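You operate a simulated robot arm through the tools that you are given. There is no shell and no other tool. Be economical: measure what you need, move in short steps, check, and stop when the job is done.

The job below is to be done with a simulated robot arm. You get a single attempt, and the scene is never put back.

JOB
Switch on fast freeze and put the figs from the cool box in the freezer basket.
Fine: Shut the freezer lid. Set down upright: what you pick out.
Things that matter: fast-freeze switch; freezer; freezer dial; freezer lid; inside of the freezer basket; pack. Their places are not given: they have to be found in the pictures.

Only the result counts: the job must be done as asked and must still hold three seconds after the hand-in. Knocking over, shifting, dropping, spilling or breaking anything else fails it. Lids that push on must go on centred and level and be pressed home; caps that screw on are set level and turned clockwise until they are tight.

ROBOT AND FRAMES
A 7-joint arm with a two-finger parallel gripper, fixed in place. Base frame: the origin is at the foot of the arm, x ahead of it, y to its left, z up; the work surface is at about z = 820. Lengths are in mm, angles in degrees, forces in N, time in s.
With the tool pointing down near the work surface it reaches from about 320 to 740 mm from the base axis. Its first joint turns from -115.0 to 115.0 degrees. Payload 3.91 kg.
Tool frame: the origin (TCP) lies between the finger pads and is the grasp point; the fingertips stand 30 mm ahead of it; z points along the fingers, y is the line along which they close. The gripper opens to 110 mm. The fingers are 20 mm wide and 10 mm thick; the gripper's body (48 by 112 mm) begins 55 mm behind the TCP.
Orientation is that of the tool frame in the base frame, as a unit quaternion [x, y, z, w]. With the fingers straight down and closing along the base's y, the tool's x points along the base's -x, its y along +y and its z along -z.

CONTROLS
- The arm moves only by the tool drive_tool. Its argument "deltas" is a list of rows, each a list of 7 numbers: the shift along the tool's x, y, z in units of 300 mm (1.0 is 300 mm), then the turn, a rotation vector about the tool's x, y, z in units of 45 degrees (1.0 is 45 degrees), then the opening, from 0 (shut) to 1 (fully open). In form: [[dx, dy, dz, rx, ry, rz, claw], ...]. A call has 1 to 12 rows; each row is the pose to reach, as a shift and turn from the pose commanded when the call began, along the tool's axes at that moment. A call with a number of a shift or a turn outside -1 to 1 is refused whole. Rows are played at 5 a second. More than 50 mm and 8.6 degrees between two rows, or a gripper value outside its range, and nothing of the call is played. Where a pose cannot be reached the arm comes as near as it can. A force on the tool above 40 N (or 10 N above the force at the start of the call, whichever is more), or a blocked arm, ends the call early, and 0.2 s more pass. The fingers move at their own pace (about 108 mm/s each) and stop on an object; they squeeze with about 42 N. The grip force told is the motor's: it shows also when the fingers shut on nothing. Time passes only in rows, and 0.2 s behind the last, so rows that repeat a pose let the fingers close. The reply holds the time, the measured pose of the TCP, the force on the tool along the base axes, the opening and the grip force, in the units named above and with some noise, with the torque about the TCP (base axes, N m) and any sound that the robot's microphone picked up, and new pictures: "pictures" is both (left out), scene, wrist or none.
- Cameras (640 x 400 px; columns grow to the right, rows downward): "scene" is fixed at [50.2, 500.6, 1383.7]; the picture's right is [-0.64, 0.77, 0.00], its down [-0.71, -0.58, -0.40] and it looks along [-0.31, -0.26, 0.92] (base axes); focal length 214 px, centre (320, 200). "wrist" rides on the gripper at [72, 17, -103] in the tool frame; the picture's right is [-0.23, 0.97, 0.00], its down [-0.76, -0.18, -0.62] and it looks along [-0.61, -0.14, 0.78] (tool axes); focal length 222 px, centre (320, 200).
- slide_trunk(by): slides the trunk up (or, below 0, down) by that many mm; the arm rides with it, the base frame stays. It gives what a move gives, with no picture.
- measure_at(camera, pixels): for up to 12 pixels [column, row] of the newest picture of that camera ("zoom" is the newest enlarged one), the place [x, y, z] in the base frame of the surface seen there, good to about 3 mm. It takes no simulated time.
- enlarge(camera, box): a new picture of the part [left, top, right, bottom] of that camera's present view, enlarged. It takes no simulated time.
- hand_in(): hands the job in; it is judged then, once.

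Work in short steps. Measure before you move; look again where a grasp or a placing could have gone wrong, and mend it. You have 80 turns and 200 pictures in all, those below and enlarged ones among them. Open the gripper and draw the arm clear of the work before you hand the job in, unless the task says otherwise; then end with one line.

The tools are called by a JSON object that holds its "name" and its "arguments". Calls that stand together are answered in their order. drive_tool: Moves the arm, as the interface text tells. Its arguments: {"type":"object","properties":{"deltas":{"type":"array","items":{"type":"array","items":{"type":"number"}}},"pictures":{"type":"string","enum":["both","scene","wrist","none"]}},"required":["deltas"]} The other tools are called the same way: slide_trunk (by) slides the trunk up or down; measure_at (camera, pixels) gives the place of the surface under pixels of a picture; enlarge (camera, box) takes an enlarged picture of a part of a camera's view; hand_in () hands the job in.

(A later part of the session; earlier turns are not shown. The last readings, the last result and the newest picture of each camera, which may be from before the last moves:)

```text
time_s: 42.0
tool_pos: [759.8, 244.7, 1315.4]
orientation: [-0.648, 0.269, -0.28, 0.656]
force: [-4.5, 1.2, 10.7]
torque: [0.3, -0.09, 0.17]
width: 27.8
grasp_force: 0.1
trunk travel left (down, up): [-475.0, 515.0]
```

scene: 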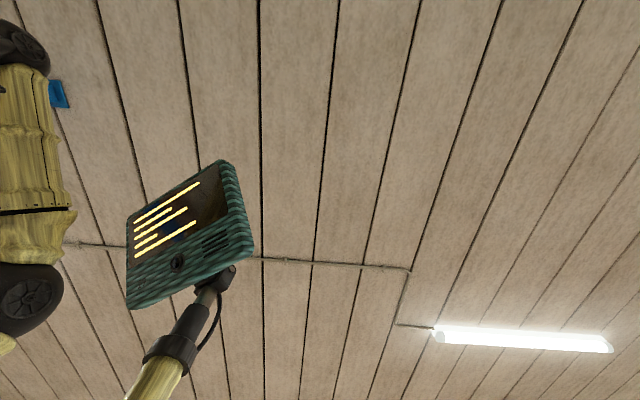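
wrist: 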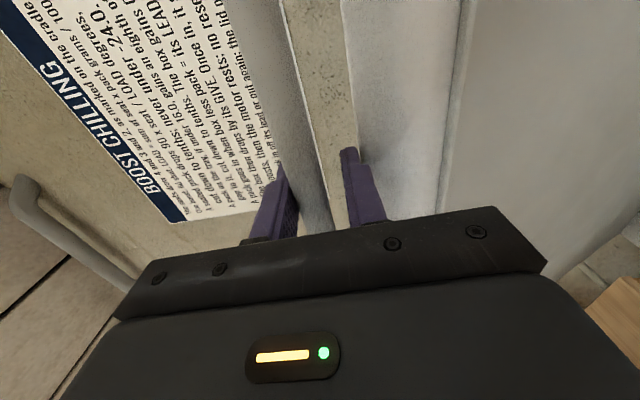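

The lid holds. I withdraw straight back along the tool axis, watching that the bar slides free.

{"name": "drive_tool", "arguments": {"deltas": [[0, 0, -0.05, 0, 0, 0, 0.26], [0, 0, -0.1, 0, 0, 0, 0.26], [0, 0, -0.15, 0, 0, 0, 0.26], [0, 0, -0.2, 0, 0, 0, 0.26], [0, 0, -0.3, 0, 0, 0, 0.26], [0, 0, -0.4, 0, 0, 0, 0.26]], "pictures": "wrist"}}

```text
time_s: 43.4
tool_pos: [675.9, 159.8, 1311.2]
orientation: [-0.648, 0.269, -0.28, 0.655]
force: [0.4, -0.3, -1.1]
torque: [0.04, -0.01, -0.01]
width: 28.5
grasp_force: 0.2
trunk travel left (down, up): [-475.0, 515.0]
```

wrist: 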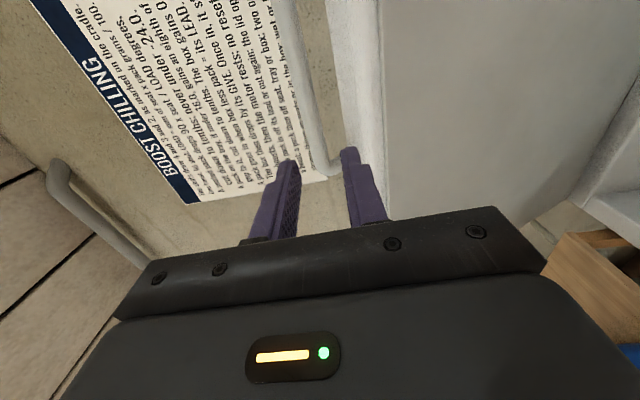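

I'm free of the bar. Checking where it is now to see whether the lid is holding.

{"name": "measure_at", "arguments": {"camera": "wrist", "pixels": [[320, 140], [308, 90], [300, 40], [355, 60], [460, 100]]}}

{"name": "drive_tool", "arguments": {"deltas": [[0, 0, 0, 0, 0, 0, 0.3], [0, 0, 0, 0, 0, 0, 0.3], [0, 0, 0, 0, 0, 0, 0.3], [0, 0, 0, 0, 0, 0, 0.3], [0, 0, 0, 0, 0, 0, 0.3], [0, 0, -0.1, 0, 0, 0, 0.3], [0, 0, -0.2, 0, 0, 0, 0.3], [0, 0, -0.3, 0, 0, 0, 0.3], [0, 0, -0.4, 0, 0, 0, 0.3]], "pictures": "wrist"}}

{"name": "measure_at", "arguments": {"camera": "wrist", "pixels": [[320, 140], [308, 90], [300, 40], [355, 60], [460, 100]]}}

```text
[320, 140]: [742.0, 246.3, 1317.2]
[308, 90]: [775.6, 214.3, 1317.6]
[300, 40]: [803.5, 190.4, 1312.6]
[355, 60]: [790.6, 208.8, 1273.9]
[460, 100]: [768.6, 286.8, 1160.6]
```

```text
time_s: 45.4
tool_pos: [589.1, 75.8, 1311.0]
orientation: [-0.648, 0.268, -0.281, 0.655]
force: [-0.4, 0.0, 0.2]
torque: [0.02, 0.02, -0.01]
width: 32.9
grasp_force: 0.1
trunk travel left (down, up): [-475.0, 515.0]
```

wrist: 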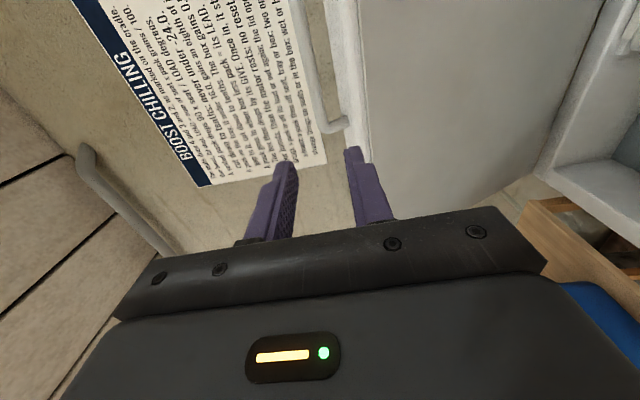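

```text
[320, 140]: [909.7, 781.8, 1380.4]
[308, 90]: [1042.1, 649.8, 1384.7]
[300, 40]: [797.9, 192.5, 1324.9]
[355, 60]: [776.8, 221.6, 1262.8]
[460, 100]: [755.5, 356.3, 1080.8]
```

The lid holds (bar still at 700). I pitch the tool down to view the freezer interior.

{"name": "drive_tool", "arguments": {"deltas": [[0, 0, -0.03, -0.17, 0, 0, 0.5], [0, 0, -0.06, -0.34, 0, 0, 0.7], [0, 0, -0.09, -0.5, 0, 0, 0.7], [0, 0, -0.12, -0.67, 0, 0, 0.7], [0, 0, -0.15, -0.84, 0, 0, 0.7], [0, 0, -0.18, -1, 0, 0, 0.7]], "pictures": "none"}}

{"name": "drive_tool", "arguments": {"deltas": [[0, 0, 0, -0.17, 0, 0, 0.7], [0, 0, 0, -0.34, 0, 0, 0.7], [0, 0, 0, -0.5, 0, 0, 0.7], [0, 0, 0, -0.67, 0, 0, 0.7], [0, 0, 0, -0.84, 0, 0, 0.7], [0, 0, 0, -1, 0, 0, 0.7]], "pictures": "wrist"}}

```text
time_s: 46.8
tool_pos: [551.3, 37.0, 1308.6]
orientation: [0.85, -0.357, 0.154, -0.356]
force: [-0.2, -0.1, 0.1]
torque: [0.0, -0.01, -0.02]
width: 76.9
grasp_force: 0.0
trunk travel left (down, up): [-475.0, 515.0]
```

```text
time_s: 48.4
tool_pos: [424.2, 22.5, 1234.2]
orientation: [0.911, -0.411, 0.021, -0.019]
force: [0.5, 0.7, -0.5]
torque: [-0.05, 0.11, -0.02]
width: 76.8
grasp_force: 0.1
out of reach, approached as far as the arm can: row 2, 3, 4, 5, 6
trunk travel left (down, up): [-475.0, 515.0]
stopped in row 6: the arm was blocked; the commanded pose is now the measured one
```

wrist: 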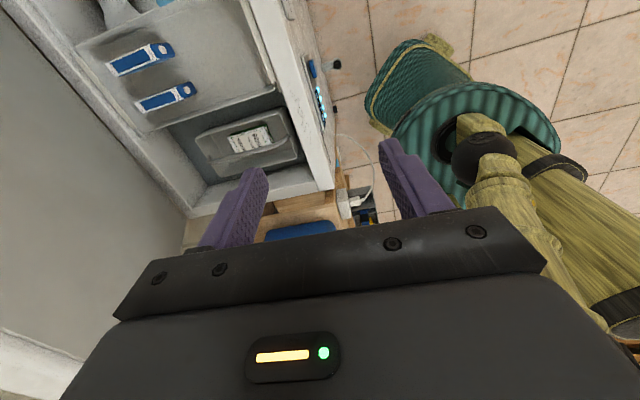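

I can see the interior: a gray tray with blue packs and a basket with a labelled pack at (250,140). I'll enlarge and measure.

{"name": "enlarge", "arguments": {"camera": "wrist", "box": [60, 0, 340, 220]}}

{"name": "measure_at", "arguments": {"camera": "wrist", "pixels": [[197, 137], [285, 112], [300, 158], [215, 180], [250, 140], [285, 140], [215, 150], [140, 60], [200, 90], [325, 185], [200, 205], [260, 160]]}}

```text
1.82 times, centred on (200, 110) of wrist
```

zoom: 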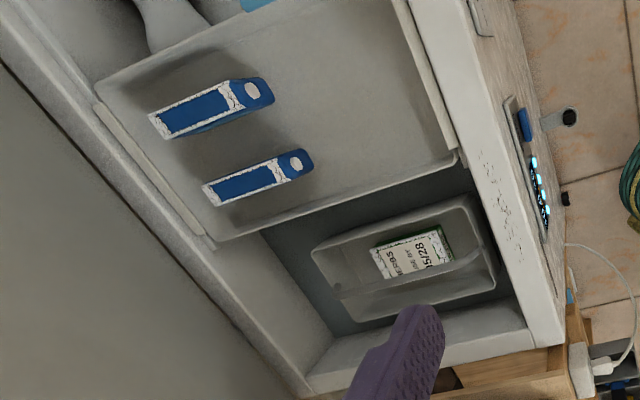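

```text
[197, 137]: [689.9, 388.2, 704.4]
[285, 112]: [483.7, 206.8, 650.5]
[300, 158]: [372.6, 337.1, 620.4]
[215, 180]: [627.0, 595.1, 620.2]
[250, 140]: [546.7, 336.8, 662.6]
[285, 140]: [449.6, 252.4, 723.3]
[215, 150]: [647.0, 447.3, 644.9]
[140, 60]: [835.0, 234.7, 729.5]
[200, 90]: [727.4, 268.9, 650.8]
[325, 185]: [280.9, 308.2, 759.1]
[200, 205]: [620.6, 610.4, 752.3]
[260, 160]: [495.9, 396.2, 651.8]
```

The basket with HERBS is at about (550,340) at the left end of the freezer. I move closer, level the tool and look again.

{"name": "drive_tool", "arguments": {"deltas": [[-0.02, -0.06, 0.1, -0.01, -0.005, -0.014, 0.7], [-0.05, -0.12, 0.2, -0.02, -0.01, -0.027, 0.7], [-0.07, -0.18, 0.31, -0.033, -0.015, -0.04, 0.7], [-0.1, -0.24, 0.41, -0.044, -0.02, -0.055, 0.7], [-0.12, -0.3, 0.51, -0.055, -0.025, -0.07, 0.7], [-0.146, -0.363, 0.61, -0.066, -0.03, -0.082, 0.7]], "pictures": "wrist"}}

{"name": "enlarge", "arguments": {"camera": "wrist", "box": [160, 0, 440, 220]}}

```text
time_s: 49.8
tool_pos: [485.7, 127.9, 1056.7]
orientation: [0.924, -0.382, 0.0, -0.001]
force: [0.1, 0.0, -0.5]
torque: [0.01, -0.03, 0.03]
width: 77.0
grasp_force: 0.0
trunk travel left (down, up): [-475.0, 515.0]
```

wrist: 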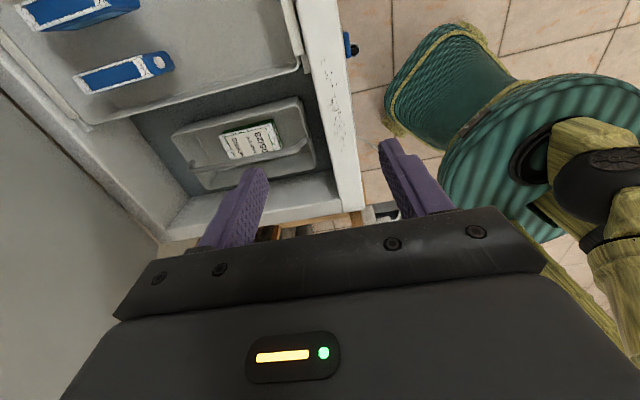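

```text
1.82 times, centred on (300, 110) of wrist
```

zoom: 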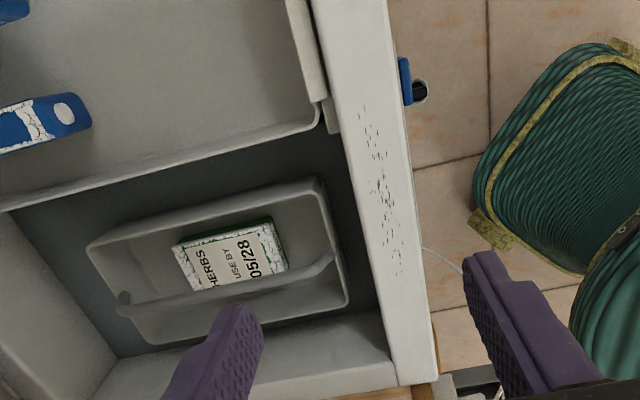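

The basket seems to have a bail handle across it. I shift 80 mm toward it and lower 120 for a better view and measurements.

{"name": "drive_tool", "arguments": {"deltas": [[0, -0.09, 0.1, 0, 0, 0, 0.7], [0, -0.18, 0.2, 0, 0, 0, 0.7], [0, -0.27, 0.3, 0, 0, 0, 0.7], [0, -0.27, 0.4, 0, 0, 0, 0.7]], "pictures": "wrist"}}

{"name": "enlarge", "arguments": {"camera": "wrist", "box": [200, 20, 440, 190]}}

{"name": "measure_at", "arguments": {"camera": "zoom", "pixels": [[100, 150], [300, 90], [330, 200], [150, 250], [200, 120], [150, 210], [300, 180], [220, 160], [310, 140], [200, 210], [240, 195], [90, 90]]}}

```text
time_s: 50.8
tool_pos: [542.3, 185.7, 937.6]
orientation: [0.925, -0.381, 0.0, -0.001]
force: [-0.7, 0.7, -0.2]
torque: [0.0, -0.01, 0.0]
width: 76.9
grasp_force: 0.0
trunk travel left (down, up): [-475.0, 515.0]
```

wrist: 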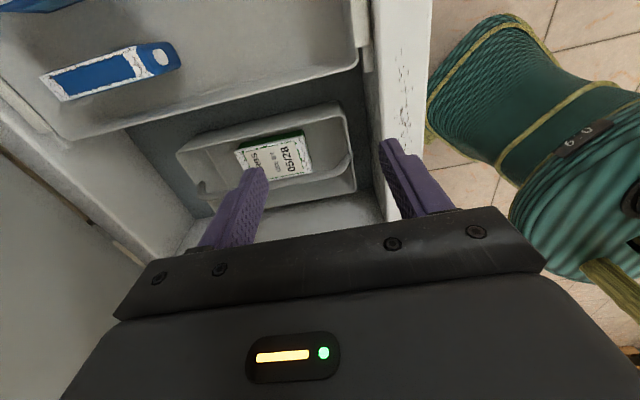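

```text
2.35 times, centred on (320, 105) of wrist
```

zoom: 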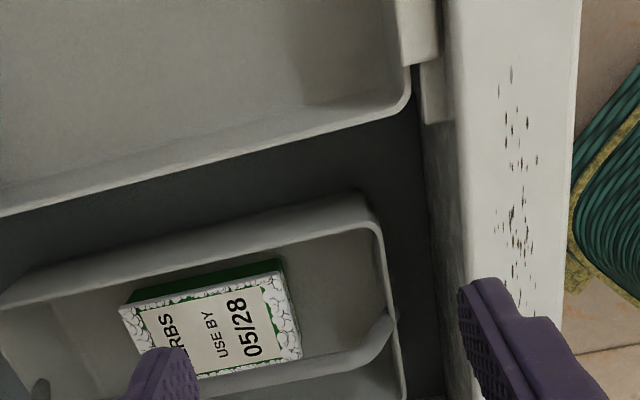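

```text
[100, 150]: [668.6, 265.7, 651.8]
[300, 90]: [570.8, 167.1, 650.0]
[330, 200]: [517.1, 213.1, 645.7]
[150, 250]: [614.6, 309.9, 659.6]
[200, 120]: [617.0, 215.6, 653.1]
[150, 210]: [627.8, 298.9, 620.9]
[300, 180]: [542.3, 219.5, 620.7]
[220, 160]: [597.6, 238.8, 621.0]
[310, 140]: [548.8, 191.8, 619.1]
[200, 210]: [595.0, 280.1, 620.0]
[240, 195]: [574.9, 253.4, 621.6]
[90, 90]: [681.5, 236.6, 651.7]
```

Floor beside the basket is z≈620 with the tray bottom at 651. I'll measure the basket itself.

{"name": "measure_at", "arguments": {"camera": "zoom", "pixels": [[365, 205], [20, 290], [400, 395], [60, 330], [330, 270], [345, 300], [210, 310], [285, 345], [270, 265], [130, 310], [280, 370], [385, 330]]}}

{"name": "measure_at", "arguments": {"camera": "wrist", "pixels": [[179, 152], [195, 187], [215, 210], [352, 190], [340, 108], [290, 185], [330, 185], [218, 165], [330, 135], [205, 170], [330, 210], [380, 230]]}}

```text
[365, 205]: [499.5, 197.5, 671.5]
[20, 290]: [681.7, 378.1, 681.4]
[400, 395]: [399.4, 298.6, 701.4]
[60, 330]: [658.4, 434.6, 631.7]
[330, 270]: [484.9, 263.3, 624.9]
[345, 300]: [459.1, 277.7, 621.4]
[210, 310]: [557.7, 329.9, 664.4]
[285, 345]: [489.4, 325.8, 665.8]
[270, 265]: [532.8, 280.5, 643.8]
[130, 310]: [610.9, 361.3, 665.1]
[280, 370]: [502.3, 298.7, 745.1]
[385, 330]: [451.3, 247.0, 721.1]
```

```text
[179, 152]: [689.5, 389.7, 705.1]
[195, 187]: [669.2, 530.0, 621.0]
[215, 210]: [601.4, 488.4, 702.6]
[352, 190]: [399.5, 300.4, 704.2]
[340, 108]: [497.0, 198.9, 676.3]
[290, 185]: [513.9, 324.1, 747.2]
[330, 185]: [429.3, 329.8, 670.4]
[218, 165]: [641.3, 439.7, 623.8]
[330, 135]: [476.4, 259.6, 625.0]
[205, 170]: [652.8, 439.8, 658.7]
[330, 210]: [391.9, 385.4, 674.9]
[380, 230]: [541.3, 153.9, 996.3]
```

Basket: approx interior 274 (depth) × 136, floor z≈623, rim z≈704, with a bail over the middle (z≈745) and HERBS under it. I'll shift right to see the whole basket more squarely.

{"name": "drive_tool", "arguments": {"deltas": [[0.1, -0.04, -0.06, 0, 0, 0, 1], [0.2, -0.08, -0.12, 0, 0, 0, 1], [0.3, -0.12, -0.18, 0, 0, 0, 1], [0.4, -0.15, -0.2, 0, 0, 0, 1], [0.45, -0.18, -0.2, 0, 0, 0, 1]], "pictures": "wrist"}}

{"name": "enlarge", "arguments": {"camera": "wrist", "box": [200, 60, 440, 230]}}

```text
time_s: 52.0
tool_pos: [675.7, 128.2, 996.3]
orientation: [0.924, -0.382, 0.0, -0.001]
force: [0.1, -0.4, 0.0]
torque: [0.02, 0.0, 0.01]
width: 109.9
grasp_force: 0.1
trunk travel left (down, up): [-475.0, 515.0]
```

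wrist: 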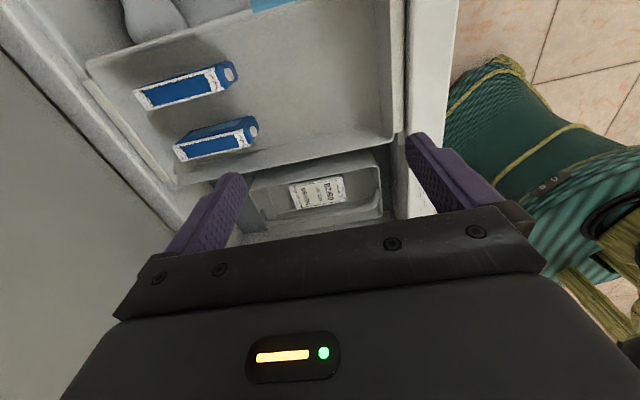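

```text
2.35 times, centred on (320, 145) of wrist
```

zoom: 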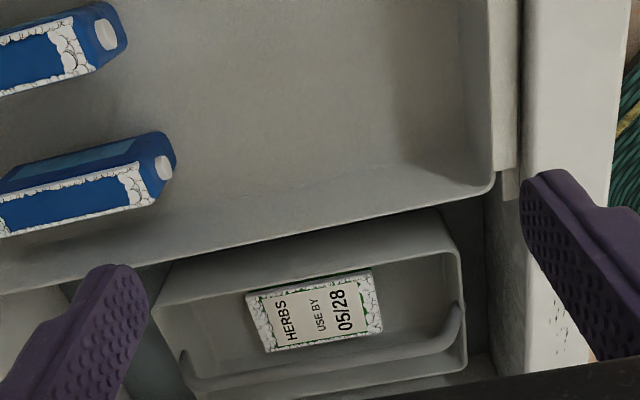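

I'll measure the bail, basket rim and pack in this view.

{"name": "measure_at", "arguments": {"camera": "zoom", "pixels": [[460, 312], [455, 345], [400, 355], [320, 368], [250, 380], [200, 383], [183, 355], [455, 215], [155, 290], [465, 370], [260, 345], [380, 325]]}}

{"name": "measure_at", "arguments": {"camera": "zoom", "pixels": [[250, 290], [372, 270], [410, 300], [220, 330], [310, 310], [430, 260], [210, 310], [400, 330], [300, 250], [230, 360]]}}

```text
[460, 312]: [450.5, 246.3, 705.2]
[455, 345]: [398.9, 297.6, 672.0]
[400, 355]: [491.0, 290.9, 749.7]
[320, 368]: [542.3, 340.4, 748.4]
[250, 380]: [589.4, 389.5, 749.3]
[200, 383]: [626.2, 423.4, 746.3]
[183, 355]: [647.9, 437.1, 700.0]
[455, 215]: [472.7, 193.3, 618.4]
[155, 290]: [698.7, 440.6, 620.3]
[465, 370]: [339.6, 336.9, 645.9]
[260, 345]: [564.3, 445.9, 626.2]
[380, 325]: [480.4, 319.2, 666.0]
```

```text
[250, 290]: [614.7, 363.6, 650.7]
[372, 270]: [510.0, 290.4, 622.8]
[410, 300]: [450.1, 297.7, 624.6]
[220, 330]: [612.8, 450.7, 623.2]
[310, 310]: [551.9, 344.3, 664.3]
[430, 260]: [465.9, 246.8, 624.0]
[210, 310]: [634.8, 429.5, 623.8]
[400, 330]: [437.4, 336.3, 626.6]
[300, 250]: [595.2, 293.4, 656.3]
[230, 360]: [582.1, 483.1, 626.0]
```

The bail is fixed upright along the basket's middle (a≈141, z≈748), leaving two ~60 mm wide slots. Now I go look at the cool box for the figs pack size.

{"name": "drive_tool", "arguments": {"deltas": [[-0.05, 0.02, -0.12, 0, 0, 0, 1], [-0.15, 0.05, -0.2, 0, 0, 0, 1], [-0.28, 0.08, -0.28, 0, 0, 0, 1], [-0.4, 0.1, -0.36, 0, 0, 0, 1], [-0.52, 0.12, -0.44, 0, 0, 0, 1], [-0.65, 0.12, -0.5, 0, 0, 0, 1], [-0.8, 0.12, -0.5, 0, 0, 0, 1], [-0.95, 0.12, -0.5, 0, 0, 0, 1]], "pictures": "none"}}

{"name": "drive_tool", "arguments": {"deltas": [[-0.15, 0, 0, 0, 0, 0, 1], [-0.3, 0, 0, 0, 0, 0, 1], [-0.45, 0, 0, 0, 0, 0, 1], [-0.6, 0, 0, 0, 0, 0, 1], [-0.75, 0, 0, 0, 0, 0, 1], [-0.9, 0, 0, 0, 0, 0, 1]], "pictures": "wrist"}}

{"name": "enlarge", "arguments": {"camera": "wrist", "box": [180, 40, 460, 240]}}

```text
time_s: 53.8
tool_pos: [447.7, 304.4, 1148.8]
orientation: [0.924, -0.383, 0.0, -0.002]
force: [-0.2, -0.2, -0.4]
torque: [-0.01, -0.01, 0.02]
width: 110.3
grasp_force: 0.1
trunk travel left (down, up): [-475.0, 515.0]
```

```text
time_s: 55.1
tool_pos: [279.5, 467.2, 1150.0]
orientation: [0.924, -0.384, 0.001, -0.001]
force: [0.1, -0.3, 0.0]
torque: [0.03, 0.03, -0.02]
width: 110.3
grasp_force: 0.0
out of reach, approached as far as the arm can: row 6
trunk travel left (down, up): [-475.0, 515.0]
```

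wrist: 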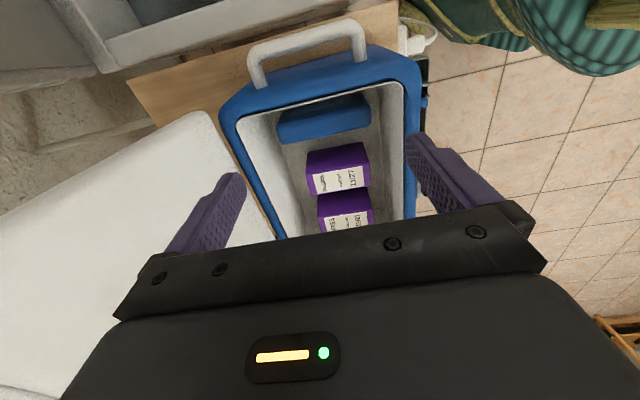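

```text
2.00 times, centred on (320, 140) of wrist
```

zoom: 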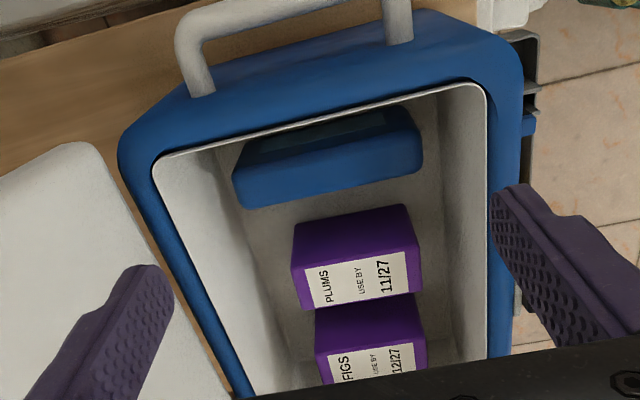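

I see PLUMS at (338,170) and FIGS at (345,210). I'll measure the pack faces for dimensions.

{"name": "measure_at", "arguments": {"camera": "zoom", "pixels": [[318, 310], [412, 295], [320, 357], [412, 343], [322, 382], [425, 340], [295, 225], [408, 208], [305, 270], [420, 285], [405, 255], [330, 300]]}}

{"name": "measure_at", "arguments": {"camera": "zoom", "pixels": [[290, 330], [270, 300], [440, 300], [460, 340], [245, 395], [490, 350], [400, 130], [300, 345], [155, 160], [485, 90], [270, 215], [80, 300]]}}

```text
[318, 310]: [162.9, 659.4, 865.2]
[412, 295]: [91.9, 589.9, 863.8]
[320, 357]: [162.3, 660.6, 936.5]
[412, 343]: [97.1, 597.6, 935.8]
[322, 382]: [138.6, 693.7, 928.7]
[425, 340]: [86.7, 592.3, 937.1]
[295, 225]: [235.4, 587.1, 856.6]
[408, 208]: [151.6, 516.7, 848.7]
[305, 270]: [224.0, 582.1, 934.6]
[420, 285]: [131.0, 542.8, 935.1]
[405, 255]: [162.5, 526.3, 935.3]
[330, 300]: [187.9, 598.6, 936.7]
```

```text
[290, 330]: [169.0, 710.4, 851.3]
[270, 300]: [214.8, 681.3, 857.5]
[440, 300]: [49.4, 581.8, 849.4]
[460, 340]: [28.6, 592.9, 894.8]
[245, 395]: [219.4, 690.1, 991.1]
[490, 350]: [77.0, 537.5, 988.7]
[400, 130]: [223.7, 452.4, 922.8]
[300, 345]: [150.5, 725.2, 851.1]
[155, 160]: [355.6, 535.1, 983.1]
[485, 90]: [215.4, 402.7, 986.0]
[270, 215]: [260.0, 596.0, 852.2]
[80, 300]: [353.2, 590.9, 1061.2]
```

Figs pack is about 100 (depth) × 50 × 86 tall. Fit in the basket around HERBS and the bail is tight, so I return above the basket for accurate free-space measurements.

{"name": "drive_tool", "arguments": {"deltas": [[0.14, 0, 0, 0, 0, 0, 1], [0.28, 0, 0, 0, 0, 0, 1], [0.42, 0, 0, 0, 0, 0, 1], [0.56, 0, 0, 0, 0, 0, 1], [0.7, -0.03, 0, 0, 0, 0, 1], [0.85, -0.06, 0, 0, 0, 0, 1]], "pictures": "none"}}

{"name": "drive_tool", "arguments": {"deltas": [[0.14, -0.03, 0.1, 0, 0, 0, 1], [0.28, -0.06, 0.2, 0, 0, 0, 1], [0.42, -0.09, 0.3, 0, 0, 0, 1], [0.56, -0.11, 0.4, 0, 0, 0, 1], [0.66, -0.11, 0.5, 0, 0, 0, 1]], "pictures": "wrist"}}

{"name": "enlarge", "arguments": {"camera": "wrist", "box": [220, 80, 420, 220]}}

```text
time_s: 56.5
tool_pos: [472.9, 300.5, 1148.0]
orientation: [0.924, -0.382, -0.001, -0.002]
force: [0.7, 0.6, 0.9]
torque: [0.02, -0.03, -0.02]
width: 110.1
grasp_force: 0.1
trunk travel left (down, up): [-475.0, 515.0]
```

```text
refused: row 1 steps farther than a row can; nothing moved
```

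```text
2.86 times, centred on (320, 150) of wrist
```

zoom: 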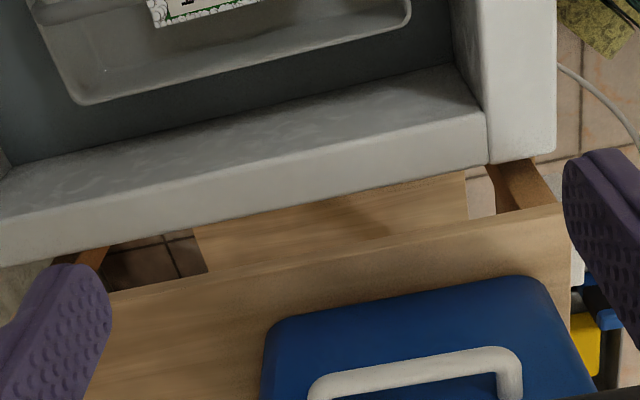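

From here the camera is almost straight above the basket (top of view). I'll enlarge that region.

{"name": "enlarge", "arguments": {"camera": "wrist", "box": [200, 0, 380, 125]}}

```text
3.20 times, centred on (290, 62) of wrist
```

zoom: 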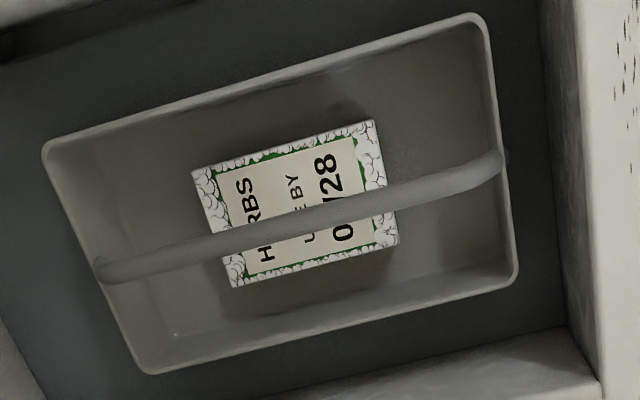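

This is a clear top view. I measure the HERBS corners, basket rim corners and bail.

{"name": "measure_at", "arguments": {"camera": "zoom", "pixels": [[197, 173], [371, 123], [395, 242], [234, 284], [290, 200], [350, 225], [48, 152], [480, 20], [515, 275], [150, 370], [100, 270], [495, 162]]}}

{"name": "measure_at", "arguments": {"camera": "zoom", "pixels": [[410, 80], [460, 60], [430, 250], [490, 245], [180, 330], [150, 300], [120, 200], [150, 180], [470, 120], [440, 180], [480, 270], [300, 320]]}}

```text
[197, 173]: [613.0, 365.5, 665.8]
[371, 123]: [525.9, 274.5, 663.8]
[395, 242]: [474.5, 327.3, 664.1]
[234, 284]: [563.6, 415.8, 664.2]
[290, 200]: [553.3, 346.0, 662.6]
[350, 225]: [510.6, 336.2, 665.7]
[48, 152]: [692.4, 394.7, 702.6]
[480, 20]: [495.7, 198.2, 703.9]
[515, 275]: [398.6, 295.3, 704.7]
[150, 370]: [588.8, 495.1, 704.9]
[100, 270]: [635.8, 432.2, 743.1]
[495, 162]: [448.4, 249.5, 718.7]
```

```text
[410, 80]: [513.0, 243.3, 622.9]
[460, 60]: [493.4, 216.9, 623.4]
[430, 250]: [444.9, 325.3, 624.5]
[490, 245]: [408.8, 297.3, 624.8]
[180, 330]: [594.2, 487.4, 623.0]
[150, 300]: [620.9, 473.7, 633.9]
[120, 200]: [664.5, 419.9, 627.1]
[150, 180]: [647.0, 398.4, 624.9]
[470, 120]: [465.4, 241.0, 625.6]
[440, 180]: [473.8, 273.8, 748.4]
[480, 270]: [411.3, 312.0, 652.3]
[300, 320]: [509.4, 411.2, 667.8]
```

HERBS occupies f 566–692, a 104–177, leaving about 70 mm in front and behind, with the bail running over the middle. I'll look closely at the bail ends to see whether it's hinged.

{"name": "enlarge", "arguments": {"camera": "wrist", "box": [305, 0, 375, 95]}}

{"name": "enlarge", "arguments": {"camera": "wrist", "box": [205, 30, 275, 125]}}

```text
4.21 times, centred on (340, 48) of wrist
```

zoom: 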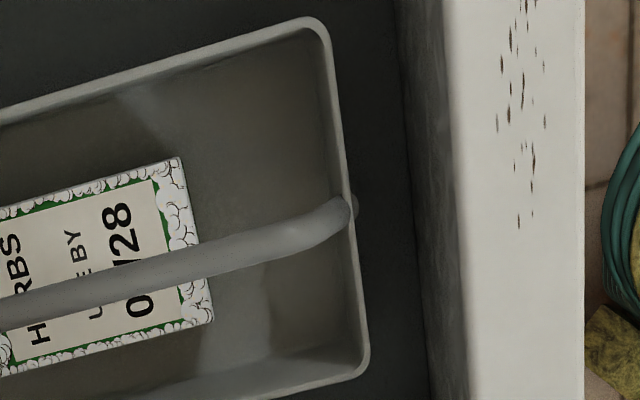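

```text
4.21 times, centred on (240, 78) of wrist
```

zoom: 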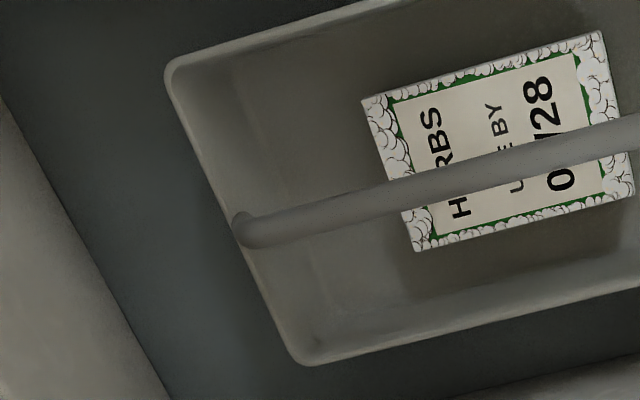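

The bail end shows a pin outside the rim, so it looks pivoted, and the free space suits the pack placed crosswise in front of HERBS once the bail is folded to the right. I'll lower closed fingers to the left of the bail to try pushing it gently.

{"name": "drive_tool", "arguments": {"deltas": [[-0.03, -0.03, 0.13, 0, 0, 0, 0], [-0.05, -0.06, 0.26, 0, 0, 0, 0], [-0.08, -0.09, 0.39, 0, 0, 0, 0], [-0.107, -0.12, 0.52, 0, 0, 0, 0], [-0.107, -0.15, 0.66, 0, 0, 0, 0], [-0.107, -0.177, 0.8, 0, 0, 0, 0], [-0.107, -0.177, 0.93, 0, 0, 0, 0]], "pictures": "wrist"}}

{"name": "enlarge", "arguments": {"camera": "wrist", "box": [180, 0, 440, 200]}}

```text
time_s: 58.1
tool_pos: [487.7, 361.5, 870.7]
orientation: [0.924, -0.382, 0.0, -0.001]
force: [-0.5, 0.5, 0.5]
torque: [0.0, 0.02, 0.0]
width: 0.0
grasp_force: 37.6
trunk travel left (down, up): [-475.0, 515.0]
```

wrist: 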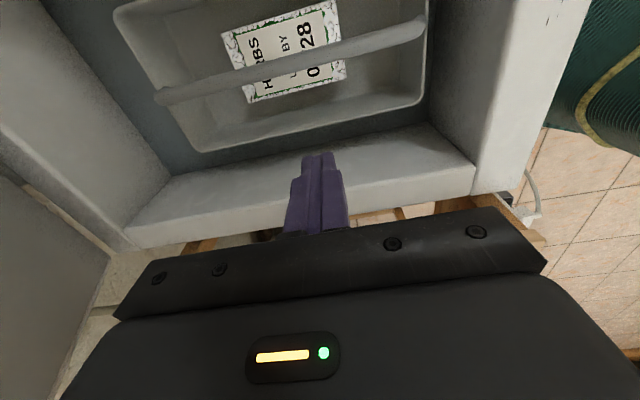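

```text
2.00 times, centred on (310, 100) of wrist
```

zoom: 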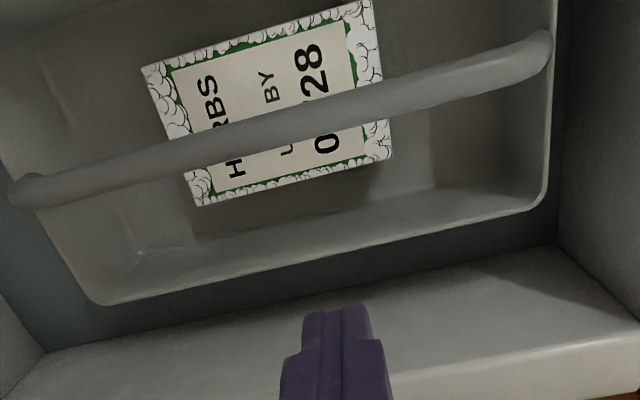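

I lower to tip z≈735 (above the rim) and approach the bail to just short of contact.

{"name": "drive_tool", "arguments": {"deltas": [[0, 0, 0.12, 0, 0, 0, 0], [0, 0, 0.24, 0, 0, 0, 0], [0, 0, 0.35, 0, 0, 0, 0], [0.04, 0, 0.35, 0, 0, 0, 0], [0.08, 0, 0.35, 0, 0, 0, 0], [0.1, 0, 0.35, 0, 0, 0, 0], [0.12, 0, 0.35, 0, 0, 0, 0], [0.14, 0, 0.35, 0, 0, 0, 0]], "pictures": "wrist"}}

```text
time_s: 60.0
tool_pos: [518.0, 332.4, 765.0]
orientation: [0.924, -0.382, 0.0, -0.001]
force: [-1.0, 0.5, -0.6]
torque: [0.0, 0.0, -0.01]
width: 0.0
grasp_force: 37.8
trunk travel left (down, up): [-475.0, 515.0]
```

wrist: 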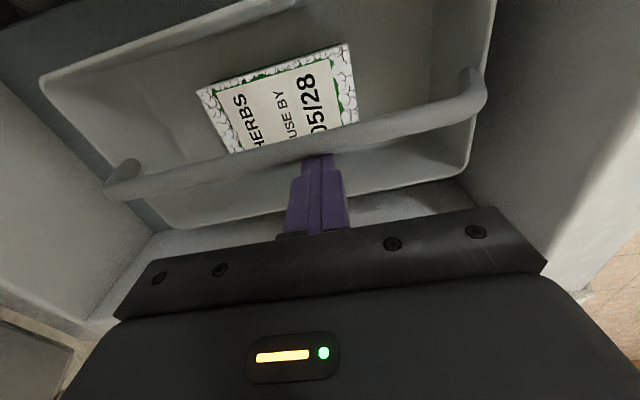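

There's only about 1 N of contact. I measure the bail and rim to see what has moved.

{"name": "measure_at", "arguments": {"camera": "wrist", "pixels": [[250, 158], [220, 165], [400, 122], [440, 108], [493, 10], [472, 165], [45, 80], [210, 95], [345, 50], [180, 225], [468, 75], [125, 165]]}}

```text
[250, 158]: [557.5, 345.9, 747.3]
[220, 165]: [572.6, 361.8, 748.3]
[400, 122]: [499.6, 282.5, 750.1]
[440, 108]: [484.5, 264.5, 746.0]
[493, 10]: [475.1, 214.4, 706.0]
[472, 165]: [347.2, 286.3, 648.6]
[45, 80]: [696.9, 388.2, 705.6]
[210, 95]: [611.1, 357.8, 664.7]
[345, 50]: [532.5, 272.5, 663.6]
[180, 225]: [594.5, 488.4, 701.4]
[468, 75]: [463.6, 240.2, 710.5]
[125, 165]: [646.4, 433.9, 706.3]
```

Ambiguous: HERBS edge may have moved a few mm, meaning the basket slid rather than the bail swinging. I back off and recheck before pushing any further.

{"name": "drive_tool", "arguments": {"deltas": [[-0.05, 0, 0, 0, 0, 0, 0], [-0.1, 0, 0, 0, 0, 0, 0], [-0.14, 0, 0, 0, 0, 0, 0], [-0.14, 0, -0.12, 0, 0, 0, 0], [-0.14, 0, -0.24, 0, 0, 0, 0], [-0.14, 0, -0.35, 0, 0, 0, 0]], "pictures": "wrist"}}

{"name": "enlarge", "arguments": {"camera": "wrist", "box": [180, 0, 440, 200]}}

```text
time_s: 61.4
tool_pos: [486.3, 360.0, 870.0]
orientation: [0.924, -0.382, 0.0, -0.001]
force: [0.5, -0.2, -0.3]
torque: [0.01, -0.03, 0.02]
width: 0.0
grasp_force: 37.8
trunk travel left (down, up): [-475.0, 515.0]
```

wrist: 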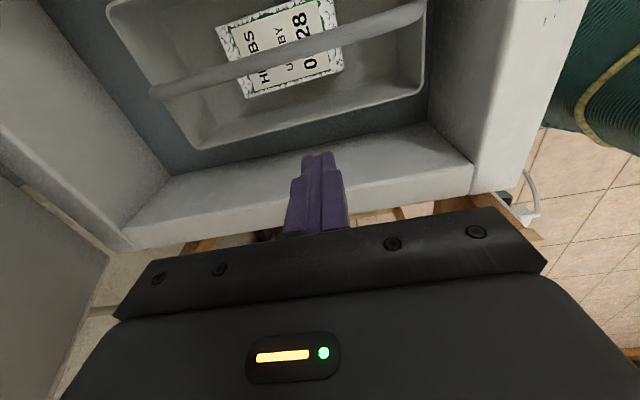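

```text
2.00 times, centred on (310, 100) of wrist
```

zoom: 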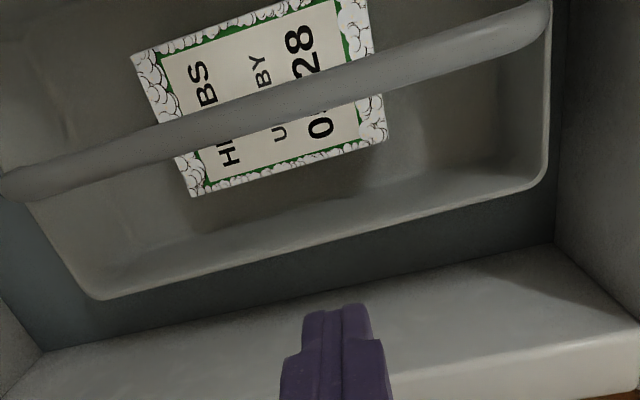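

The basket slid/rotated a few mm with the bail rigid, so the bail isn't hinged and I must not push it again. I'll measure how much it moved.

{"name": "measure_at", "arguments": {"camera": "zoom", "pixels": [[194, 194], [385, 138], [134, 52], [97, 297], [546, 178], [30, 185], [530, 15], [300, 105], [365, 5], [60, 240]]}}

{"name": "measure_at", "arguments": {"camera": "wrist", "pixels": [[228, 147], [200, 150], [421, 92], [108, 5], [425, 2], [340, 65], [247, 97], [217, 27]]}}

```text
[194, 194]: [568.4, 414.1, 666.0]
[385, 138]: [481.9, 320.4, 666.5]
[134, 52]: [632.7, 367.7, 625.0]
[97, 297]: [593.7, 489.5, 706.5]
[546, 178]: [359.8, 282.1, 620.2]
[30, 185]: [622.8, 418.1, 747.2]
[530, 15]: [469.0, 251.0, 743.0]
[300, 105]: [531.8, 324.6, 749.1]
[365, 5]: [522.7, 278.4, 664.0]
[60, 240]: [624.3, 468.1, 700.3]
```

```text
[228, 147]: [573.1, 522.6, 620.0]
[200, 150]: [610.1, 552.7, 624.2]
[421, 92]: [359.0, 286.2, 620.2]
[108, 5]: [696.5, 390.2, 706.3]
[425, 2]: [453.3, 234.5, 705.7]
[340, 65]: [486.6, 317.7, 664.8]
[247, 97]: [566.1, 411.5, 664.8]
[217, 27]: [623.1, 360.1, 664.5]
```

The basket moved about 6–10 mm toward +a; I'll nudge it back. First I need to see the rest of the freezer interior to be sure which container is the "freezer basket".

{"name": "drive_tool", "arguments": {"deltas": [[0.08, 0.04, -0.12, 0, 0, 0, 0], [0.18, 0.08, -0.24, 0, 0, 0, 0], [0.28, 0.12, -0.36, 0, 0, 0, 0], [0.38, 0.14, -0.48, 0, 0, 0, 0], [0.5, 0.16, -0.58, 0, 0, 0, 0], [0.62, 0.18, -0.68, 0, 0, 0, 0], [0.76, 0.2, -0.74, 0, 0, 0, 0], [0.88, 0.2, -0.8, 0, 0, 0, 0], [1, 0.2, -0.8, 0, 0, 0, 0]], "pictures": "wrist"}}

{"name": "drive_tool", "arguments": {"deltas": [[0.14, 0, 0, 0, 0, 0, 0], [0.28, 0.0, 0, 0, 0, 0, 0], [0.42, 0.0, 0, 0, 0, 0, 0], [0.56, 0.0, 0, 0, 0, 0, 0]], "pictures": "wrist"}}

{"name": "enlarge", "arguments": {"camera": "wrist", "box": [80, 0, 440, 225]}}

```text
time_s: 63.4
tool_pos: [607.4, 158.4, 1092.0]
orientation: [0.924, -0.382, 0.001, -0.001]
force: [0.6, -0.2, 0.1]
torque: [-0.03, -0.01, 0.03]
width: 0.0
grasp_force: 37.9
out of reach, approached as far as the arm can: row 8, 9
trunk travel left (down, up): [-475.0, 515.0]
```

wrist: 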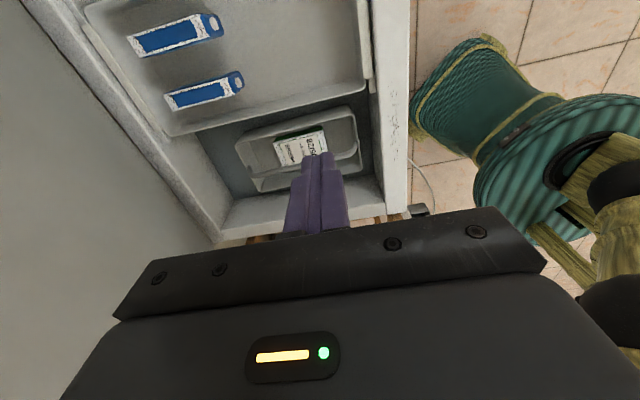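

```text
time_s: 64.3
tool_pos: [645.6, 50.8, 1062.3]
orientation: [0.922, -0.386, 0.0, -0.001]
force: [-0.5, -0.3, 1.4]
torque: [0.06, -0.05, 0.02]
width: 0.0
grasp_force: 37.6
out of reach, approached as far as the arm can: row 1, 2, 3, 4
trunk travel left (down, up): [-475.0, 515.0]
```

wrist: 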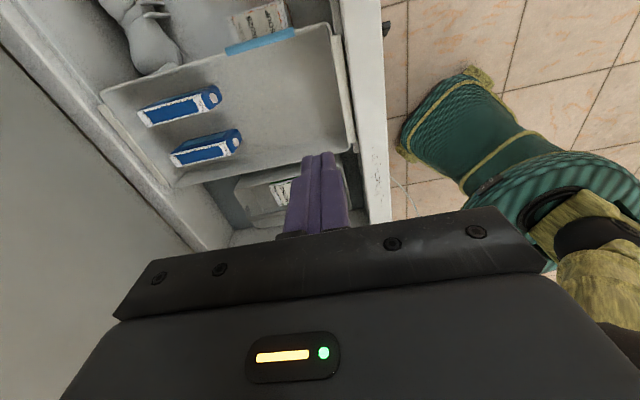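

```text
1.78 times, centred on (260, 112) of wrist
```

zoom: 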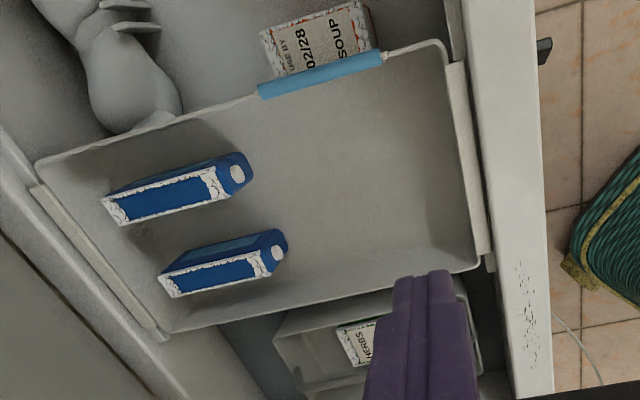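

This shows the hanging basket on side rails with a light-blue grip and lots of free room: that's the freezer basket. The bailed tub with HERBS is something else. I'll nudge the tub back to where it was, first positioning right of its bail.

{"name": "drive_tool", "arguments": {"deltas": [[-0.1, -0.05, 0.05, 0, 0, 0, 0], [-0.2, -0.1, 0.12, 0, 0, 0, 0], [-0.31, -0.15, 0.19, 0, 0, 0, 0], [-0.42, -0.2, 0.26, 0, 0, 0, 0], [-0.53, -0.25, 0.33, 0, 0, 0, 0], [-0.64, -0.3, 0.42, 0, 0, 0, 0], [-0.72, -0.359, 0.52, 0, 0, 0, 0], [-0.769, -0.359, 0.64, 0, 0, 0, 0]], "pictures": "wrist"}}

```text
time_s: 66.2
tool_pos: [559.6, 296.0, 867.9]
orientation: [0.924, -0.382, 0.0, 0.0]
force: [0.0, -0.6, 0.3]
torque: [-0.03, 0.01, -0.03]
width: 0.0
grasp_force: 37.2
trunk travel left (down, up): [-475.0, 515.0]
```

wrist: 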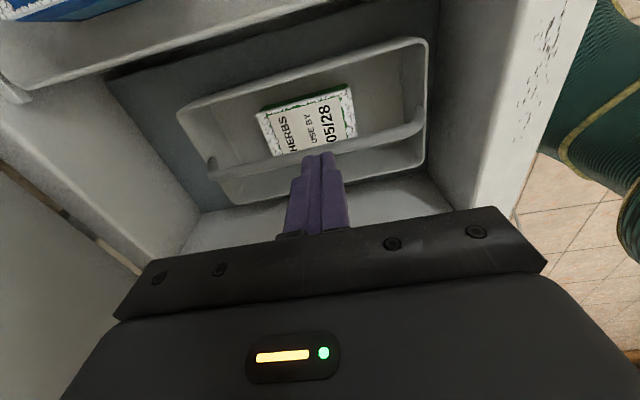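

I measure the tub corners and bail from here to decide the amount of the corrective nudge.

{"name": "measure_at", "arguments": {"camera": "wrist", "pixels": [[180, 114], [424, 42], [423, 163], [237, 204], [258, 153], [375, 132], [258, 114], [347, 88], [354, 133], [230, 162], [290, 150], [100, 60]]}}

```text
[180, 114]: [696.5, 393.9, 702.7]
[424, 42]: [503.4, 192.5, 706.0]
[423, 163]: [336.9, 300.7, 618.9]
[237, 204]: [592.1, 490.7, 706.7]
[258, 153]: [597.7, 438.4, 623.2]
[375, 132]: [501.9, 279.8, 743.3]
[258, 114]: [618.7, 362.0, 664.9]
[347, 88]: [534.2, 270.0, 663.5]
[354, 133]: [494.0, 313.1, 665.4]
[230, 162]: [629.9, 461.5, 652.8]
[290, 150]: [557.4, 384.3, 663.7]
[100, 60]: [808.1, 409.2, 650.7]
```

Shift is about +9 mm at the front end and +4 at the back. I lower right of the bail and push back 7 mm gently.

{"name": "drive_tool", "arguments": {"deltas": [[0, 0, 0.12, 0, 0, 0, 0], [0, 0.01, 0.24, 0, 0, 0, 0], [0, 0.017, 0.343, 0, 0, 0, 0], [-0.03, 0.017, 0.343, 0, 0, 0, 0], [-0.05, 0.017, 0.343, 0, 0, 0, 0], [-0.06, 0.017, 0.343, 0, 0, 0, 0], [-0.07, 0.017, 0.343, 0, 0, 0, 0], [-0.08, 0.017, 0.343, 0, 0, 0, 0], [-0.09, 0.017, 0.343, 0, 0, 0, 0], [-0.09, 0.017, 0.343, 0, 0, 0, 0]], "pictures": "none"}}

{"name": "drive_tool", "arguments": {"deltas": [[0.03, 0, 0, 0, 0, 0, 0], [0.09, 0, 0, 0, 0, 0, 0], [0.09, 0, -0.12, 0, 0, 0, 0], [0.09, 0, -0.24, 0, 0, 0, 0], [0.09, 0, -0.343, 0, 0, 0, 0]], "pictures": "wrist"}}

{"name": "measure_at", "arguments": {"camera": "wrist", "pixels": [[180, 114], [424, 44], [237, 207], [258, 115], [347, 90], [354, 133], [290, 152], [375, 132], [260, 116]]}}

```text
time_s: 68.3
tool_pos: [538.0, 311.1, 766.8]
orientation: [0.924, -0.382, 0.0, -0.001]
force: [0.3, -0.7, 0.8]
torque: [-0.02, -0.03, 0.02]
width: 0.0
grasp_force: 37.4
trunk travel left (down, up): [-475.0, 515.0]
```

```text
time_s: 69.5
tool_pos: [555.8, 293.5, 870.0]
orientation: [0.924, -0.382, 0.0, -0.001]
force: [-0.1, 0.3, 0.1]
torque: [-0.02, -0.01, -0.01]
width: 0.0
grasp_force: 37.8
trunk travel left (down, up): [-475.0, 515.0]
```

wrist: 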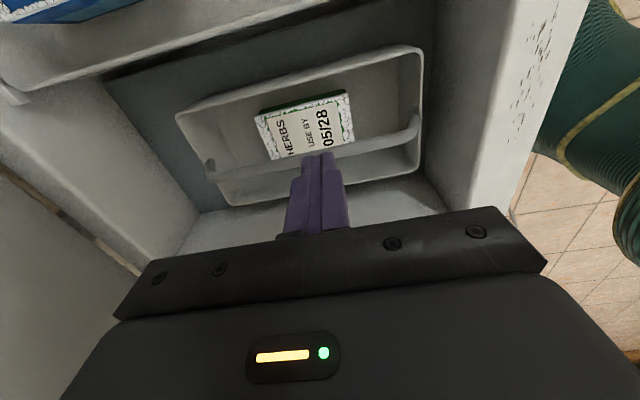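

```text
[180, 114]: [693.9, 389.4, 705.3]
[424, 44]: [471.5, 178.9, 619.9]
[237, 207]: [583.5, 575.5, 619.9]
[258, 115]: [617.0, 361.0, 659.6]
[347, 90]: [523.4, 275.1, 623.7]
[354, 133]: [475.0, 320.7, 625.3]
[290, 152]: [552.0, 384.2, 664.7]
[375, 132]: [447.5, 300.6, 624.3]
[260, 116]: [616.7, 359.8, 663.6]
```

It moved back; I verify with precise corners.

{"name": "enlarge", "arguments": {"camera": "wrist", "box": [165, 35, 435, 215]}}

{"name": "measure_at", "arguments": {"camera": "wrist", "pixels": [[179, 115], [421, 51], [420, 168], [234, 202], [255, 119], [346, 94], [352, 137], [274, 155], [415, 48], [232, 200]]}}

```text
2.22 times, centred on (300, 125) of wrist
```

zoom: 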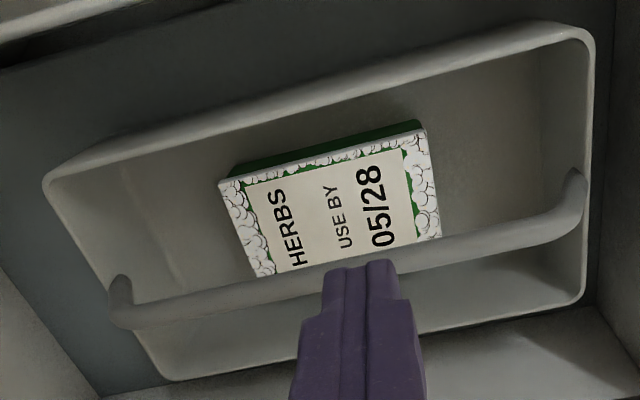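

```text
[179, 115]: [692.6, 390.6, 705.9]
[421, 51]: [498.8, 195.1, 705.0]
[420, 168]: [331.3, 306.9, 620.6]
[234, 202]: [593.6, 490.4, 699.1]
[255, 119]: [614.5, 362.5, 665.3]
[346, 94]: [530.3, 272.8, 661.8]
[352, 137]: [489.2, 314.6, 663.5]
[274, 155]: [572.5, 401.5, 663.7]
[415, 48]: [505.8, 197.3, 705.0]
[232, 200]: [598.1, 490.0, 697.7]
```

The tub is back within about 3–4 mm. Now I raise the trunk and swing toward the cool box, rotating the tool so the fingers close across the pack's thin side.

{"name": "slide_trunk", "arguments": {"by": 230}}

{"name": "drive_tool", "arguments": {"deltas": [[-0.1, 0.03, 0, 0, 0, 0.11, 0.4], [-0.2, 0.06, 0, 0, 0, 0.22, 0.8], [-0.31, 0.09, 0, 0, 0, 0.33, 0.8], [-0.42, 0.12, 0, 0, 0, 0.44, 0.8], [-0.53, 0.15, 0, 0, 0, 0.55, 0.8], [-0.64, 0.18, 0, 0, 0, 0.66, 0.8], [-0.75, 0.2, 0, 0, 0, 0.77, 0.8], [-0.87, 0.22, 0, 0, 0, 0.88, 0.8], [-1, 0.23, 0, 0, 0, 1, 0.8]], "pictures": "none"}}

```text
time_s: 72.0
tool_pos: [556.9, 293.3, 1100.0]
orientation: [0.924, -0.382, 0.001, 0.0]
force: [0.0, -0.5, 0.5]
torque: [-0.02, 0.0, 0.03]
width: 0.0
grasp_force: 37.0
trunk travel left (down, up): [-705.0, 285.0]
```

```text
time_s: 74.0
tool_pos: [293.6, 455.4, 1098.9]
orientation: [-0.707, 0.707, 0.0, 0.0]
force: [-0.1, 0.1, -0.2]
torque: [0.01, -0.03, 0.02]
width: 87.9
grasp_force: 0.1
trunk travel left (down, up): [-705.0, 285.0]
```

Continuing to above the figs pack with the remaining 45° rotation.

{"name": "drive_tool", "arguments": {"deltas": [[-0.07, 0.07, 0, 0, 0, 0.11, 0.8], [-0.14, 0.14, 0, 0, 0, 0.22, 0.8], [-0.2, 0.2, 0, 0, 0, 0.33, 0.8], [-0.27, 0.27, 0, 0, 0, 0.44, 0.8], [-0.34, 0.34, 0, 0, 0, 0.55, 0.8], [-0.41, 0.41, 0, 0, 0, 0.66, 0.8], [-0.48, 0.48, 0, 0, 0, 0.77, 0.8], [-0.55, 0.55, 0, 0, 0, 0.88, 0.8], [-0.617, 0.612, 0, 0, 0, 1, 0.8]], "pictures": "wrist"}}

{"name": "enlarge", "arguments": {"camera": "wrist", "box": [180, 40, 460, 240]}}

```text
time_s: 76.0
tool_pos: [184.9, 569.9, 1084.3]
orientation: [-0.371, 0.929, 0.008, -0.001]
force: [0.1, 0.0, -0.3]
torque: [0.02, 0.02, 0.0]
width: 88.3
grasp_force: 0.0
out of reach, approached as far as the arm can: row 8, 9
trunk travel left (down, up): [-705.0, 285.0]
```

wrist: 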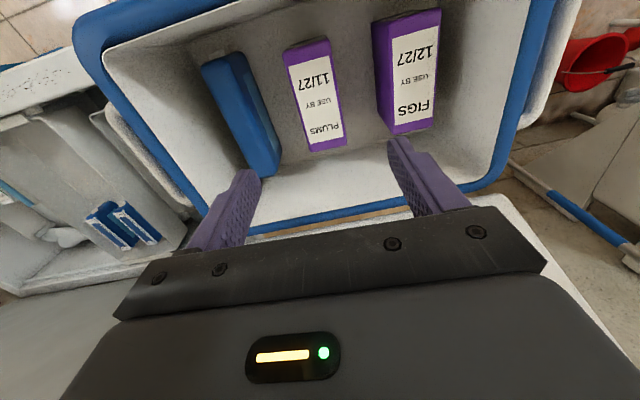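

```text
2.00 times, centred on (320, 140) of wrist
```

zoom: 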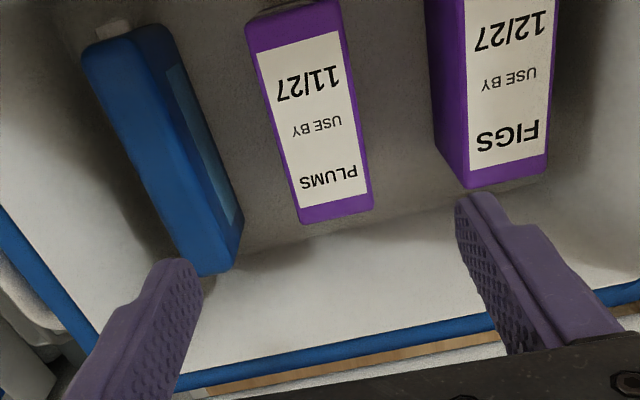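

Excellent view of both packs. Measuring the FIGS top corners and surroundings.

{"name": "measure_at", "arguments": {"camera": "wrist", "pixels": [[388, 22], [439, 12], [431, 122], [395, 130], [413, 70], [329, 50], [343, 142], [455, 100], [480, 60], [380, 125], [520, 110], [470, 190]]}}

```text
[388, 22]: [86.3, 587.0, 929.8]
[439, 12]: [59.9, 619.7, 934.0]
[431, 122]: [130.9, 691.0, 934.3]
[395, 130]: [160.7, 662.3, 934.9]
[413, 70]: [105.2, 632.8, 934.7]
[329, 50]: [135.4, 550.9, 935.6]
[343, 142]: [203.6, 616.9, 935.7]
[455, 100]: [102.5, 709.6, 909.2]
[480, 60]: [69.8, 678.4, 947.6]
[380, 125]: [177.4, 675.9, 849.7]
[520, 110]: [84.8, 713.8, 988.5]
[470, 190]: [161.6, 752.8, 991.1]
```

FIGS top: f 477–582, a −396…−354, center (109.2,639.6), top z 935. I move above it at z≈1040 with a 69 mm opening, levelling the tool.

{"name": "drive_tool", "arguments": {"deltas": [[0.005, 0.08, 0.04, 0.005, 0, -0.01, 0.63], [0.01, 0.16, 0.08, 0.01, 0, -0.02, 0.63], [0.018, 0.25, 0.12, 0.015, 0, -0.03, 0.63], [0.023, 0.343, 0.15, 0.02, 0.005, -0.033, 0.63]], "pictures": "wrist"}}

```text
time_s: 77.2
tool_pos: [178.5, 575.5, 1028.8]
orientation: [-0.367, 0.93, 0.003, 0.0]
force: [0.4, 0.3, 0.5]
torque: [-0.02, 0.0, 0.01]
width: 69.1
grasp_force: 0.0
out of reach, approached as far as the arm can: row 1, 2, 3, 4
trunk travel left (down, up): [-705.0, 285.0]
stopped in row 4: the arm was blocked; the commanded pose is now the measured one
```

wrist: 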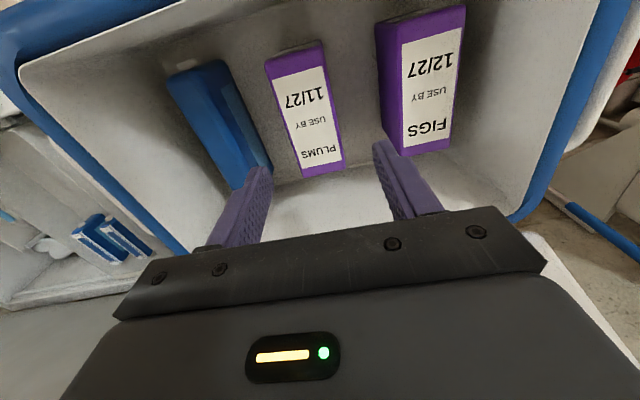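

The arm stops at a wrist-yaw limit (about 5° short of the wanted yaw at this azimuth). I'll yaw back by 9° and move above the pack, accepting a small angle offset in the grasp.

{"name": "drive_tool", "arguments": {"deltas": [[0, 0, -0.02, 0, 0, -0.1, 0.63], [0, 0, -0.03, 0, 0, -0.2, 0.63], [0.006, 0.08, -0.03, 0, 0, -0.2, 0.63], [0.012, 0.16, -0.03, 0, 0, -0.2, 0.63], [0.018, 0.24, -0.03, 0, 0, -0.2, 0.63], [0.023, 0.307, -0.03, 0, 0, -0.2, 0.63]], "pictures": "wrist"}}

```text
time_s: 78.8
tool_pos: [160.2, 596.8, 1036.7]
orientation: [-0.411, 0.912, 0.013, -0.001]
force: [-0.5, -0.6, 0.1]
torque: [0.0, -0.04, 0.0]
width: 69.3
grasp_force: 0.1
out of reach, approached as far as the arm can: row 5, 6
trunk travel left (down, up): [-705.0, 285.0]
stopped in row 6: the arm was blocked; the commanded pose is now the measured one
```

wrist: 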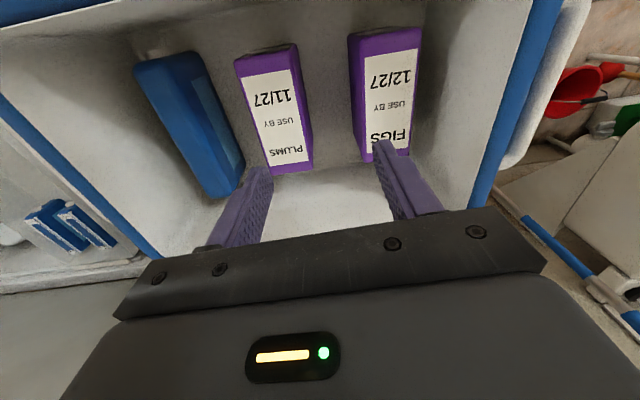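

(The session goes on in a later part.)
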